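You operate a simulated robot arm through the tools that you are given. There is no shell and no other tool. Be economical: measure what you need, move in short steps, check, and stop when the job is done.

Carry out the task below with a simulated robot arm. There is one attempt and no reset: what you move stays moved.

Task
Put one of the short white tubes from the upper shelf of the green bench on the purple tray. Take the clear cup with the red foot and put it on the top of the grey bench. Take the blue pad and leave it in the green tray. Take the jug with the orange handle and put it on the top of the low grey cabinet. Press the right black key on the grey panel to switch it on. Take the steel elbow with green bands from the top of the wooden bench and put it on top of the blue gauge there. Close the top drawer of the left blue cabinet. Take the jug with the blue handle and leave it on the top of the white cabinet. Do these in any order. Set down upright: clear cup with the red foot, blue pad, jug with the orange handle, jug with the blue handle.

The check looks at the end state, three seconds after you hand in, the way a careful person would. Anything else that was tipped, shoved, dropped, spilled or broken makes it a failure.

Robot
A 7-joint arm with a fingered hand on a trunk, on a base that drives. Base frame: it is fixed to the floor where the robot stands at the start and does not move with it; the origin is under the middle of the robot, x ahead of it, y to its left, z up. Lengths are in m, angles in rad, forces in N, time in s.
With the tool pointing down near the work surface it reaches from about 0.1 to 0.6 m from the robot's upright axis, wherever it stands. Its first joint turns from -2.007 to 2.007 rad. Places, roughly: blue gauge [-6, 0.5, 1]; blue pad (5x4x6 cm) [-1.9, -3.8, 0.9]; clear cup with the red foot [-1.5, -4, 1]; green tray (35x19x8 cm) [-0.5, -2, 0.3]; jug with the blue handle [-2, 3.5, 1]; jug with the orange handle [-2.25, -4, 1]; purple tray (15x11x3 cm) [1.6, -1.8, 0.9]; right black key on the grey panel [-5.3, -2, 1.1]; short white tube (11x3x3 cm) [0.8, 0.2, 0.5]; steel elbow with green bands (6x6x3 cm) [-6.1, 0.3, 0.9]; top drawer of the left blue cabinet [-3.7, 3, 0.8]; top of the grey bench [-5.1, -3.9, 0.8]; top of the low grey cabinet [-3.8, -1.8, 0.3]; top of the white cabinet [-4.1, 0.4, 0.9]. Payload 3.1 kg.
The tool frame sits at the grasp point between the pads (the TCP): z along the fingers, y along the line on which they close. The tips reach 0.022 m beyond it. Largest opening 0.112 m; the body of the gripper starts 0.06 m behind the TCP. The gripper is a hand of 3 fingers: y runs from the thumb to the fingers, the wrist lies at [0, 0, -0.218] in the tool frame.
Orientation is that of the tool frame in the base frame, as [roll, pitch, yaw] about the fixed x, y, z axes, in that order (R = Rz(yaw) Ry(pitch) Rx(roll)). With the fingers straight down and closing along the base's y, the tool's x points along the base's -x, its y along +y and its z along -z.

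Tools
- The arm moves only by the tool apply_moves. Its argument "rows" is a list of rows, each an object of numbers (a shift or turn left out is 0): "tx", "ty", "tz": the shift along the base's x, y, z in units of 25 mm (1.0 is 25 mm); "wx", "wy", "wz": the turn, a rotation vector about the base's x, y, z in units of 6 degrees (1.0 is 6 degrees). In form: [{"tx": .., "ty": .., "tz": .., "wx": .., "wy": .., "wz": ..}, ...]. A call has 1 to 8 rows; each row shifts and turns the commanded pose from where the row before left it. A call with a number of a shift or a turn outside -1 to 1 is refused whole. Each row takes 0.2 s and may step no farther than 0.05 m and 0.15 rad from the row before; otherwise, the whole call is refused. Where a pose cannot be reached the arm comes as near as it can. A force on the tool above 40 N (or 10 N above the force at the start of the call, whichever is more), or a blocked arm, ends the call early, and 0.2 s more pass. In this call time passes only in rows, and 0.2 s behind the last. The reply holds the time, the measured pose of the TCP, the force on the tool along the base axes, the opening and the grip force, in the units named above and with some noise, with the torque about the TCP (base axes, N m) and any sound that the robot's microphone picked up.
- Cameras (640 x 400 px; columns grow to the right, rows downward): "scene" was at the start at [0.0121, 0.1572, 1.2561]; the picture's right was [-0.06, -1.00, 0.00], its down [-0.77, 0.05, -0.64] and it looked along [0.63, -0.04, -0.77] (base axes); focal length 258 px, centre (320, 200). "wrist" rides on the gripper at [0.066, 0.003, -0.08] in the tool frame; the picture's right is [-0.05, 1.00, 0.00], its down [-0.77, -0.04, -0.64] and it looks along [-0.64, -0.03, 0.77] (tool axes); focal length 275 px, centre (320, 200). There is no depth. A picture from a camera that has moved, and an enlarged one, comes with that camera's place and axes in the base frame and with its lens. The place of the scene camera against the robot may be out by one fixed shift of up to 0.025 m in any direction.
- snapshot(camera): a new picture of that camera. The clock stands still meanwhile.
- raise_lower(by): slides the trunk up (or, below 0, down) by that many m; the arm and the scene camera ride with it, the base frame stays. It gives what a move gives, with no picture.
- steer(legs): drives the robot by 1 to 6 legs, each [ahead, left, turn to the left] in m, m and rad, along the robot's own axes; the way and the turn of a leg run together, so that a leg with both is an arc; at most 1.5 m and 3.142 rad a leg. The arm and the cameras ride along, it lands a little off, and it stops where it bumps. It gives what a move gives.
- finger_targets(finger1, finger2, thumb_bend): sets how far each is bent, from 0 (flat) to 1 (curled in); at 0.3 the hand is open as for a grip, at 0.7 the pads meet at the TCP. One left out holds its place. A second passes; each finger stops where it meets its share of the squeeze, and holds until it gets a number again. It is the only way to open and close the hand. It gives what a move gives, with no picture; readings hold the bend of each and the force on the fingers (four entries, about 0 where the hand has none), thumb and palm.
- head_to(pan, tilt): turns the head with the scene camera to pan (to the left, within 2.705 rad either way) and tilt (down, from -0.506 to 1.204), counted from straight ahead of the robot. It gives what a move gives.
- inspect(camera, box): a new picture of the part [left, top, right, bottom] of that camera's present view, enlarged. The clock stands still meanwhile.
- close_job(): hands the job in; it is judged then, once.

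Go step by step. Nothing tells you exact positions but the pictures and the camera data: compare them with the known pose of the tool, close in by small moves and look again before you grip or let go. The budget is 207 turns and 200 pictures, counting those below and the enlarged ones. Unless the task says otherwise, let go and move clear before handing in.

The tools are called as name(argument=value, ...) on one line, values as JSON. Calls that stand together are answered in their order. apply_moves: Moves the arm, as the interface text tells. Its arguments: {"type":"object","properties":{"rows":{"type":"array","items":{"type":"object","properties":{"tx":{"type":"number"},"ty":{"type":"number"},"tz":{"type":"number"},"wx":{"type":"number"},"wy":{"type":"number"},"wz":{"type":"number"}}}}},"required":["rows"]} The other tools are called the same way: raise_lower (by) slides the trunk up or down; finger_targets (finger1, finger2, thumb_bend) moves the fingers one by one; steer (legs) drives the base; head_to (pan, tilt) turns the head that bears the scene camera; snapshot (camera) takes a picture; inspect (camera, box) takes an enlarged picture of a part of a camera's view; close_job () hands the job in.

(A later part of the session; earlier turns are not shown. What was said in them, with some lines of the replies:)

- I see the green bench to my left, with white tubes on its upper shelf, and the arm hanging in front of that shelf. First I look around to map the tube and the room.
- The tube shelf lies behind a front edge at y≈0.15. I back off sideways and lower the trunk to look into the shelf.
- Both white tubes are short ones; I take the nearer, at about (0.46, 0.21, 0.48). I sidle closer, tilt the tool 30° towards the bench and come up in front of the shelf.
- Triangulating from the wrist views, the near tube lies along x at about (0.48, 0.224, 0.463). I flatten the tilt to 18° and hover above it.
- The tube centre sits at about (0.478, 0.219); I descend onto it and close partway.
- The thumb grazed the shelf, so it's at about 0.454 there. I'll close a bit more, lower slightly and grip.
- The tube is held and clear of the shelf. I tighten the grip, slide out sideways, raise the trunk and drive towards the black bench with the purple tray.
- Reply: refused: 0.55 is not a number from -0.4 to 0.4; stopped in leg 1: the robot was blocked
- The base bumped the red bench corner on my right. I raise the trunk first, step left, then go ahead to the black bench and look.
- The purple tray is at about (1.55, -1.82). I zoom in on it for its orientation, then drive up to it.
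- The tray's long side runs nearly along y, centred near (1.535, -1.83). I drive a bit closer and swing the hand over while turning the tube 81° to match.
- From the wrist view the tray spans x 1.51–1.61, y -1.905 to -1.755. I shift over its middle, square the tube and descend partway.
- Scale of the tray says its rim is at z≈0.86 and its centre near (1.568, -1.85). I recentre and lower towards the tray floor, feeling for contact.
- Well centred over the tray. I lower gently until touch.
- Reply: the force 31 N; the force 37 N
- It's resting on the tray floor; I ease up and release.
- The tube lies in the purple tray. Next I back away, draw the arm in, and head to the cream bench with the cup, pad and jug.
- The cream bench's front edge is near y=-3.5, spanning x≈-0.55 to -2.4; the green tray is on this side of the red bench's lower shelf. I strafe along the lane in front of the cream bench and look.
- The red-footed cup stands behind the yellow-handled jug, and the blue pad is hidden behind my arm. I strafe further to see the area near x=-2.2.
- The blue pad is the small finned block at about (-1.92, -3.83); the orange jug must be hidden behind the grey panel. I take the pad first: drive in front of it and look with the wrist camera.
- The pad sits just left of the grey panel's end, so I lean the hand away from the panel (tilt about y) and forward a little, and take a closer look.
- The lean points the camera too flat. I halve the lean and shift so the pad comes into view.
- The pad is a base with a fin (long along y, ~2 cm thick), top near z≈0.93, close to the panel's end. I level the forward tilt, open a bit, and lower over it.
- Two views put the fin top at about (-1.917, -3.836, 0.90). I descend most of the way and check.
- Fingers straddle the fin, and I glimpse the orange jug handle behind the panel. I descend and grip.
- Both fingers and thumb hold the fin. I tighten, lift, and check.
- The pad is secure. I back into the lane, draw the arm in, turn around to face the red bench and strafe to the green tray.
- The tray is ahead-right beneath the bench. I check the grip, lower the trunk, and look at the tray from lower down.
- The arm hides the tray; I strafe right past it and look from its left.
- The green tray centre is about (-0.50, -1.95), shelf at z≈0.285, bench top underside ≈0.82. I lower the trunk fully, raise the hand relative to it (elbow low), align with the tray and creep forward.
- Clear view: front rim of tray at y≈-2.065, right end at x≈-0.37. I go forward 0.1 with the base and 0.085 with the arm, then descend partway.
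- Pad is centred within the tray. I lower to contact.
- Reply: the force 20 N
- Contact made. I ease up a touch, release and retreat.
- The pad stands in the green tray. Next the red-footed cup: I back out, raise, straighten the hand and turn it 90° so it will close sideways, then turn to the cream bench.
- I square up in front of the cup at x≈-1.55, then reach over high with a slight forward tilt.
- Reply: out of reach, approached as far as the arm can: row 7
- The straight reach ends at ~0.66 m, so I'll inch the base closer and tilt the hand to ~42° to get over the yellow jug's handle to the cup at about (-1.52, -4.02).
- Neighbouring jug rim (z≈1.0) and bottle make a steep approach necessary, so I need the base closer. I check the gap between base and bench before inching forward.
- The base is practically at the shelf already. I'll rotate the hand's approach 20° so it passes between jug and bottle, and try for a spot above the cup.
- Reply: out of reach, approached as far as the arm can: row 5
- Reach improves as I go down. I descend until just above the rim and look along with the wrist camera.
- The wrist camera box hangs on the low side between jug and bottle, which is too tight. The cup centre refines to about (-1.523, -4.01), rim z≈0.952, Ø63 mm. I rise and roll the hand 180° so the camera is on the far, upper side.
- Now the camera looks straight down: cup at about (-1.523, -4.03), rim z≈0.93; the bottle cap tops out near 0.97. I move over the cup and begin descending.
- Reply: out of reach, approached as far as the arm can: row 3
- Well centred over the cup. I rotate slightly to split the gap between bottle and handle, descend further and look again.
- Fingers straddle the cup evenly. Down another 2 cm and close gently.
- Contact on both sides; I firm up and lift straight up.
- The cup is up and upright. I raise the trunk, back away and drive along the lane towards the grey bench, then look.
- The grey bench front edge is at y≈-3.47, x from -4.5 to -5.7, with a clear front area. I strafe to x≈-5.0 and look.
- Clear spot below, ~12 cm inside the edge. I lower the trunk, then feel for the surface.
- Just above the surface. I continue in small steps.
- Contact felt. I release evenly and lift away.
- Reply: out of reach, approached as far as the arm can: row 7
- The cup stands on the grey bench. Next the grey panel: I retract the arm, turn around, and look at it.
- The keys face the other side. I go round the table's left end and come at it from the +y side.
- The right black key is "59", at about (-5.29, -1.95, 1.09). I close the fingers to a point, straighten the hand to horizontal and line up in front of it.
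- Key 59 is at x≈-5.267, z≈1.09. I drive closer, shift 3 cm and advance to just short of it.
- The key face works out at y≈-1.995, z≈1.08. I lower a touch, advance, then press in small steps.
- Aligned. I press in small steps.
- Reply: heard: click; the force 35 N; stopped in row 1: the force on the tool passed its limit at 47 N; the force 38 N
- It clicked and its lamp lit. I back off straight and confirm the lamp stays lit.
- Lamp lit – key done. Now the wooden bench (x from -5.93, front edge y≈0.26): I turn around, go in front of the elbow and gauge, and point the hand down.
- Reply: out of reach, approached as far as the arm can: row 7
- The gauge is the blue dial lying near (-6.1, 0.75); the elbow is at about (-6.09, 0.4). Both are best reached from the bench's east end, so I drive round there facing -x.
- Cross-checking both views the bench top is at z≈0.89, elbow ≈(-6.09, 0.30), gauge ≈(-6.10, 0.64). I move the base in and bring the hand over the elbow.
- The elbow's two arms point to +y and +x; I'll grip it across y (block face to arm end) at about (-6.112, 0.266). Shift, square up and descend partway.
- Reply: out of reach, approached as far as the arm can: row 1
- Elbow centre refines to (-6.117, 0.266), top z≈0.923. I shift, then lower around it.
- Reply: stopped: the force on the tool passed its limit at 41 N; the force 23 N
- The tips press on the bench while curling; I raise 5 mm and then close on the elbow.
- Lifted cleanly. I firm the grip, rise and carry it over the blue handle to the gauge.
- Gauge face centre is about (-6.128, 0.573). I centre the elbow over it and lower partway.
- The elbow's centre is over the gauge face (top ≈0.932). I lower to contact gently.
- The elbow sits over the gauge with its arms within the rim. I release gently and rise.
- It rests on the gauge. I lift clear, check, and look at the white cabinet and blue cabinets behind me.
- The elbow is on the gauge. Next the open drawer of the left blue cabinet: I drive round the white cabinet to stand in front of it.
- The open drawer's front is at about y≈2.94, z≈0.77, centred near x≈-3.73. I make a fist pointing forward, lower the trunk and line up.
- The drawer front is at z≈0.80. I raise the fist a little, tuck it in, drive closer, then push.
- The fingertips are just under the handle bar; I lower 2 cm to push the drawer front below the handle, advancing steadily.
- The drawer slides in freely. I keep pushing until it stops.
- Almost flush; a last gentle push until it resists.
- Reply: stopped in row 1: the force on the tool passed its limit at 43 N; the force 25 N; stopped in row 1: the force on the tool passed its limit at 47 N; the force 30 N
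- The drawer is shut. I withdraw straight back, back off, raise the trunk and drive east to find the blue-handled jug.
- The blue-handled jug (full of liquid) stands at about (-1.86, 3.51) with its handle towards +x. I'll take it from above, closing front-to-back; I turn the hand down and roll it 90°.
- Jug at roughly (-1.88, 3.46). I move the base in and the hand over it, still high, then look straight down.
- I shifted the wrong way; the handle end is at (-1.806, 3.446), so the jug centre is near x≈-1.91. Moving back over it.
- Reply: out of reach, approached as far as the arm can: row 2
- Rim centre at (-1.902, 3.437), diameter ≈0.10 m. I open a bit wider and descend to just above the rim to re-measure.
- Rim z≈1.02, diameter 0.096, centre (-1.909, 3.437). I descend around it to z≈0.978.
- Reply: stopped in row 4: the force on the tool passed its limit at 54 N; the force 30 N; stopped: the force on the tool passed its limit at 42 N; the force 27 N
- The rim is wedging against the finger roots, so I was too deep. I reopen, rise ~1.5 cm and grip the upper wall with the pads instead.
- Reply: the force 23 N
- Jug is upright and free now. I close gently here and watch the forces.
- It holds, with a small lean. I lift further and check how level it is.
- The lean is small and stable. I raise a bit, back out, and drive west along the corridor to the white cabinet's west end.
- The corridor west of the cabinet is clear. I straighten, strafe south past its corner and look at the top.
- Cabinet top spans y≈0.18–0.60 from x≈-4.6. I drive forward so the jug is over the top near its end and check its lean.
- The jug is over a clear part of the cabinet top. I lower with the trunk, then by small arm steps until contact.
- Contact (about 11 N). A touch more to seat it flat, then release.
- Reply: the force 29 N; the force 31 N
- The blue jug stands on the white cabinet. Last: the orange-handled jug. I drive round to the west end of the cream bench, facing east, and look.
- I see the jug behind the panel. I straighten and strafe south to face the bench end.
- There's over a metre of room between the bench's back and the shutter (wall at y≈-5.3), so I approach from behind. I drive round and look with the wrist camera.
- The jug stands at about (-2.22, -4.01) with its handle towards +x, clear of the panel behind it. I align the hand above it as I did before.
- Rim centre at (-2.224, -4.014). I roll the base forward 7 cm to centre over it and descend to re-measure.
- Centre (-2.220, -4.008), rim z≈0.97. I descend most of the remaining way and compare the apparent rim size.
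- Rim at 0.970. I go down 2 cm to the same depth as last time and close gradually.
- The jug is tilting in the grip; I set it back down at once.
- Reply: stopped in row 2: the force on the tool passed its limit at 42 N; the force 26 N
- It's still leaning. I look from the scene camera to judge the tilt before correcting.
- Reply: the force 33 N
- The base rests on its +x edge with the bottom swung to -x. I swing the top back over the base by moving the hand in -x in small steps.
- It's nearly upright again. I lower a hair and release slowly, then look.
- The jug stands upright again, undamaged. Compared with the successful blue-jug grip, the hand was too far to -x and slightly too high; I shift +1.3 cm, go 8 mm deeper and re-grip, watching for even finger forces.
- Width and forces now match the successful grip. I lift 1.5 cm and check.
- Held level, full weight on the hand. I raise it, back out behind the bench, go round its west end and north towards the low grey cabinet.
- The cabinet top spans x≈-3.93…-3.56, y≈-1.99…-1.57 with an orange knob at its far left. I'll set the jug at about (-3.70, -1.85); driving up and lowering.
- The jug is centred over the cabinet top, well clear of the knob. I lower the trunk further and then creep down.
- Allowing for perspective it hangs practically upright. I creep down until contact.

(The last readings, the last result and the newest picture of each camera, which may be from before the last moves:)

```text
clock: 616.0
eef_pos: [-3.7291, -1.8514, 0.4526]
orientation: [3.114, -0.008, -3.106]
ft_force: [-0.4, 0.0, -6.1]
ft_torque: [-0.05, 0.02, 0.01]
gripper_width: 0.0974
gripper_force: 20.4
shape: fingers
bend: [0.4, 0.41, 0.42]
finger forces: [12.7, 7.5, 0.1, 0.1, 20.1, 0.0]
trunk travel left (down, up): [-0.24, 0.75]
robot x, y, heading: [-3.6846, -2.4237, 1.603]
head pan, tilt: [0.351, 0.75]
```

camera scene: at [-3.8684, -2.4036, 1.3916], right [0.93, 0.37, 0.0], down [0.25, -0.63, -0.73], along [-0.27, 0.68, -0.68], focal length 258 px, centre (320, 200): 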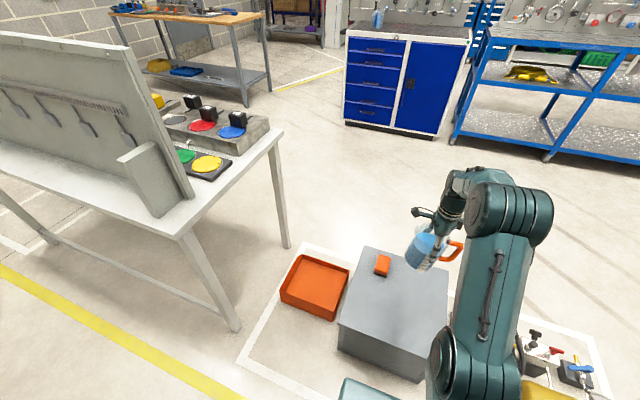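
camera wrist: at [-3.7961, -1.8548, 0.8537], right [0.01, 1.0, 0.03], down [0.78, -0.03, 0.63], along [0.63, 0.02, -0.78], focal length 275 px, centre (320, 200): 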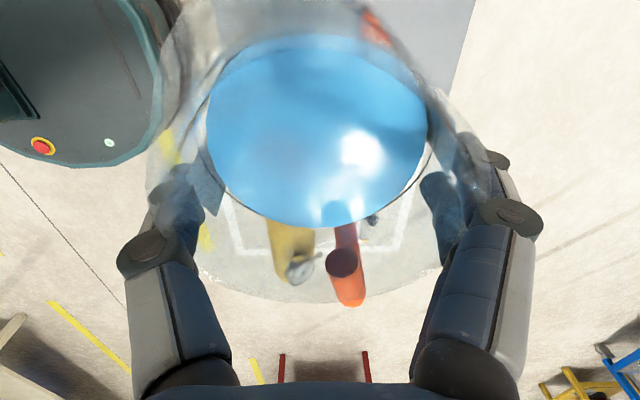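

apply_moves(rows=[{"tz": -0.2}])

apply_moves(rows=[{"tz": -0.16}])

apply_moves(rows=[{"tz": -0.16}])

inspect(camera="scene", box=[360, 200, 480, 290])

```text
clock: 616.4
eef_pos: [-3.7294, -1.853, 0.4469]
orientation: [3.114, -0.009, -3.106]
ft_force: [-0.4, -0.4, -6.2]
ft_torque: [-0.04, 0.05, -0.04]
gripper_width: 0.0974
gripper_force: 20.4
shape: fingers
bend: [0.4, 0.41, 0.42]
finger forces: [12.9, 7.3, 0.0, 0.1, 20.1, 0.0]
trunk travel left (down, up): [-0.24, 0.75]
robot x, y, heading: [-3.6806, -2.4281, 1.601]
head pan, tilt: [0.351, 0.75]
```

```text
clock: 616.8
eef_pos: [-3.7293, -1.8523, 0.4433]
orientation: [3.115, -0.008, -3.105]
ft_force: [-0.5, 1.1, -6.1]
ft_torque: [-0.03, 0.02, 0.02]
gripper_width: 0.0975
gripper_force: 20.7
shape: fingers
bend: [0.4, 0.41, 0.42]
finger forces: [12.6, 7.4, 0.0, 0.0, 19.9, 0.0]
trunk travel left (down, up): [-0.24, 0.75]
robot x, y, heading: [-3.6824, -2.4267, 1.602]
head pan, tilt: [0.351, 0.75]
```

```text
clock: 617.2
eef_pos: [-3.7286, -1.8532, 0.4398]
orientation: [3.113, -0.01, -3.105]
ft_force: [-0.5, -0.6, 0.8]
ft_torque: [-0.08, 0.01, 0.02]
gripper_width: 0.0975
gripper_force: 21.3
shape: fingers
bend: [0.4, 0.41, 0.42]
finger forces: [13.7, 7.7, 0.0, 0.0, 20.8, 0.0]
trunk travel left (down, up): [-0.24, 0.75]
robot x, y, heading: [-3.6798, -2.4269, 1.6]
head pan, tilt: [0.351, 0.75]
```

```text
4.44 times, centred on (420, 245) of scene
camera zoom: at [-3.8684, -2.4044, 1.1317], right [0.93, 0.37, 0.0], down [0.25, -0.63, -0.73], along [-0.27, 0.68, -0.68], focal length 1149 px, centre (-124, 0)
```

zoom: 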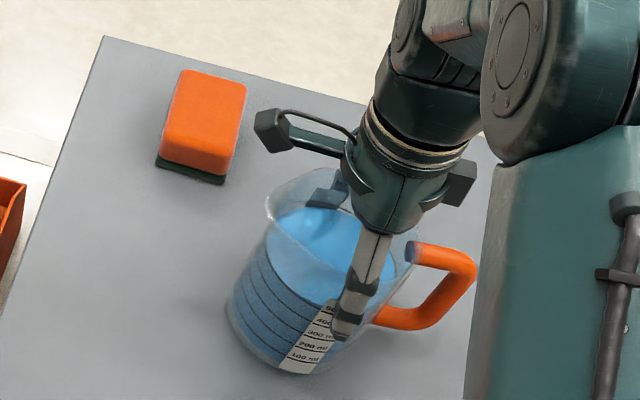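

Contact made. I seat it a touch more, then release step by step and lift.

apply_moves(rows=[{"tz": -0.12}])

finger_targets(finger1=0.37, finger2=0.38, thumb_bend=0.38)

finger_targets(finger1=0.14, finger2=0.14, thumb_bend=0.14)

apply_moves(rows=[{"tz": 0.4}, {"tz": 0.6}, {"tz": 1}, {"tz": 1}, {"tz": 1}, {"tz": 1}, {"tz": 1}, {"tz": 1}])

snapshot(camera="wrist")

inspect(camera="scene", box=[340, 180, 480, 290])

```text
clock: 617.6
eef_pos: [-3.7304, -1.8537, 0.4394]
orientation: [3.108, -0.009, -3.105]
ft_force: [-4.3, -0.7, 17.2]
ft_torque: [-0.28, -0.06, -0.04]
gripper_width: 0.0976
gripper_force: 23.2
shape: fingers
bend: [0.4, 0.41, 0.42]
finger forces: [14.4, 7.1, 0.0, 0.1, 24.5, 0.0]
trunk travel left (down, up): [-0.24, 0.75]
robot x, y, heading: [-3.6819, -2.4244, 1.602]
head pan, tilt: [0.351, 0.75]
```

```text
clock: 618.6
eef_pos: [-3.7281, -1.8542, 0.4378]
orientation: [3.109, -0.009, -3.106]
ft_force: [-5.9, -0.5, 22.6]
ft_torque: [-0.34, -0.11, -0.06]
gripper_width: 0.1046
gripper_force: 14.7
shape: fingers
bend: [0.36, 0.37, 0.38]
finger forces: [9.6, 4.1, 0.0, 0.1, 16.8, 0.0]
trunk travel left (down, up): [-0.24, 0.75]
robot x, y, heading: [-3.683, -2.4241, 1.605]
head pan, tilt: [0.351, 0.75]
```

```text
clock: 619.6
eef_pos: [-3.7291, -1.8537, 0.436]
orientation: [3.112, -0.01, -3.104]
ft_force: [0.0, 0.3, 0.5]
ft_torque: [-0.01, 0.02, 0.01]
gripper_width: 0.1374
gripper_force: 0.0
shape: fingers
bend: [0.14, 0.14, 0.14]
finger forces: [0.0, 0.0, 0.0, 0.0, 0.0, 0.1]
trunk travel left (down, up): [-0.24, 0.75]
robot x, y, heading: [-3.6829, -2.4273, 1.6]
head pan, tilt: [0.351, 0.75]
```

```text
clock: 621.4
eef_pos: [-3.7286, -1.8554, 0.6118]
orientation: [3.112, -0.009, -3.106]
ft_force: [0.6, 0.1, 0.2]
ft_torque: [0.01, -0.02, -0.02]
gripper_width: 0.1372
gripper_force: 0.0
shape: fingers
bend: [0.14, 0.14, 0.14]
finger forces: [0.1, 0.0, 0.1, 0.1, 0.0, 0.1]
trunk travel left (down, up): [-0.24, 0.75]
robot x, y, heading: [-3.6822, -2.4248, 1.601]
head pan, tilt: [0.351, 0.75]
```

```text
19 pictures are left
camera wrist: at [-3.7952, -1.8577, 0.6961], right [0.01, 1.0, 0.03], down [0.78, -0.03, 0.63], along [0.63, 0.02, -0.78], focal length 275 px, centre (320, 200)
```

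wrist: 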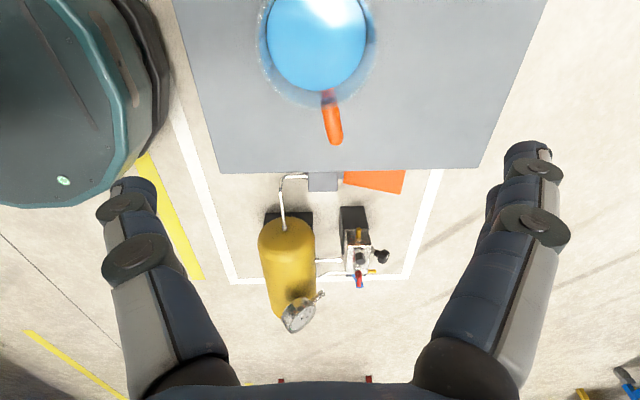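

```text
3.64 times, centred on (410, 235) of scene
camera zoom: at [-3.8684, -2.4045, 1.1316], right [0.93, 0.37, 0.0], down [0.25, -0.63, -0.73], along [-0.27, 0.68, -0.68], focal length 940 px, centre (-7, 73)
```

zoom: 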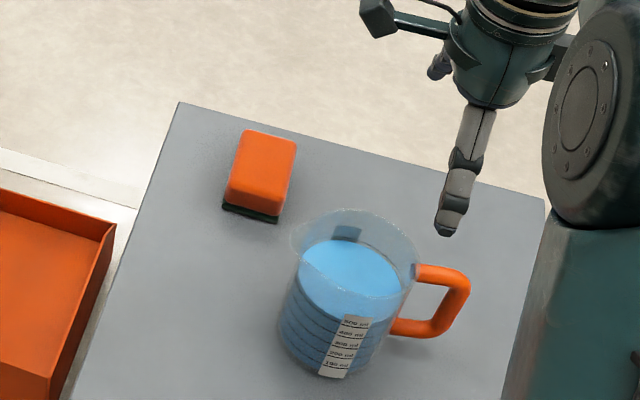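

The orange jug stands upright on the low grey cabinet. I raise the arm, back clear and hand in.

raise_lower(by=0.4)

steer(legs=[[-0.3, 0, 0]])

snapshot(camera="scene")

```text
clock: 625.2
eef_pos: [-3.7288, -1.8556, 1.012]
orientation: [3.112, -0.009, -3.106]
ft_force: [-0.4, -0.4, -0.5]
ft_torque: [0.0, -0.03, -0.02]
gripper_width: 0.1368
gripper_force: 0.0
shape: fingers
bend: [0.14, 0.14, 0.14]
finger forces: [0.0, 0.0, 0.0, 0.0, 0.0, 0.0]
trunk travel left (down, up): [-0.64, 0.35]
robot x, y, heading: [-3.6853, -2.4283, 1.6]
head pan, tilt: [0.351, 0.75]
```

```text
clock: 627.2
eef_pos: [-3.717, -2.1481, 1.0134]
orientation: [3.112, -0.008, -3.112]
ft_force: [0.6, 0.4, 1.4]
ft_torque: [0.0, 0.01, -0.02]
gripper_width: 0.1371
gripper_force: 0.0
shape: fingers
bend: [0.14, 0.14, 0.14]
finger forces: [0.1, 0.0, 0.0, 0.0, 0.1, 0.0]
trunk travel left (down, up): [-0.64, 0.35]
robot x, y, heading: [-3.6732, -2.7201, 1.591]
head pan, tilt: [0.351, 0.75]
```

```text
17 pictures are left
camera scene: at [-3.8602, -2.6965, 1.5317], right [0.93, 0.37, 0.0], down [0.25, -0.63, -0.73], along [-0.27, 0.68, -0.68], focal length 258 px, centre (320, 200)
```

scene: 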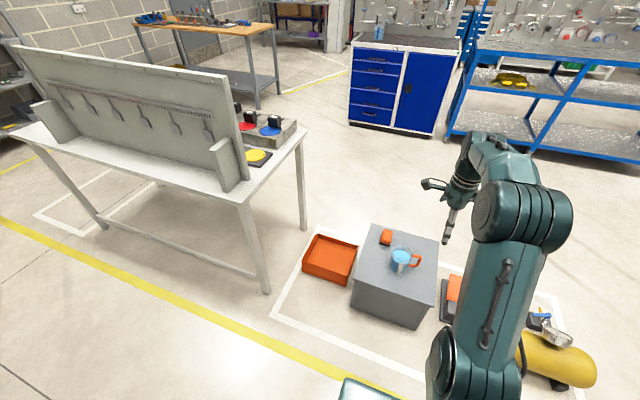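

All eight jobs are in place and the arm is clear, so I hand in.

close_job()

```text
The job is handed in.
```

I finished all eight jobs and handed in; I don't have the verdict.

- **White tube:** a short white tube from the upper shelf is lying in the purple tray.
- **Cup with the red foot:** it stands upright on the grey bench.
- **Blue pad:** it stands upright in the green tray.
- **Jug with the orange handle:** it stands upright on the low grey cabinet.
- **Right black key (59):** it clicked, and its lamp stayed lit.
- **Steel elbow:** it is resting on the blue gauge.
- **Top drawer:** the left blue cabinet's top drawer is shut.
- **Jug with the blue handle:** it stands upright on the white cabinet.

Three things went wrong along the way:

- **Bump:** early on, the base bumped the corner of the red bench. I saw nothing disturbed there.
- **Blue jug pressed:** my first grip on it was too deep and pressed down on its rim with about 50 N. I backed off and re-gripped; it stayed upright.
- **Orange jug tilted:** it tilted about 25 degrees during my first lift. I set it back upright and re-gripped; I saw no spill, and its liquid looked unchanged.
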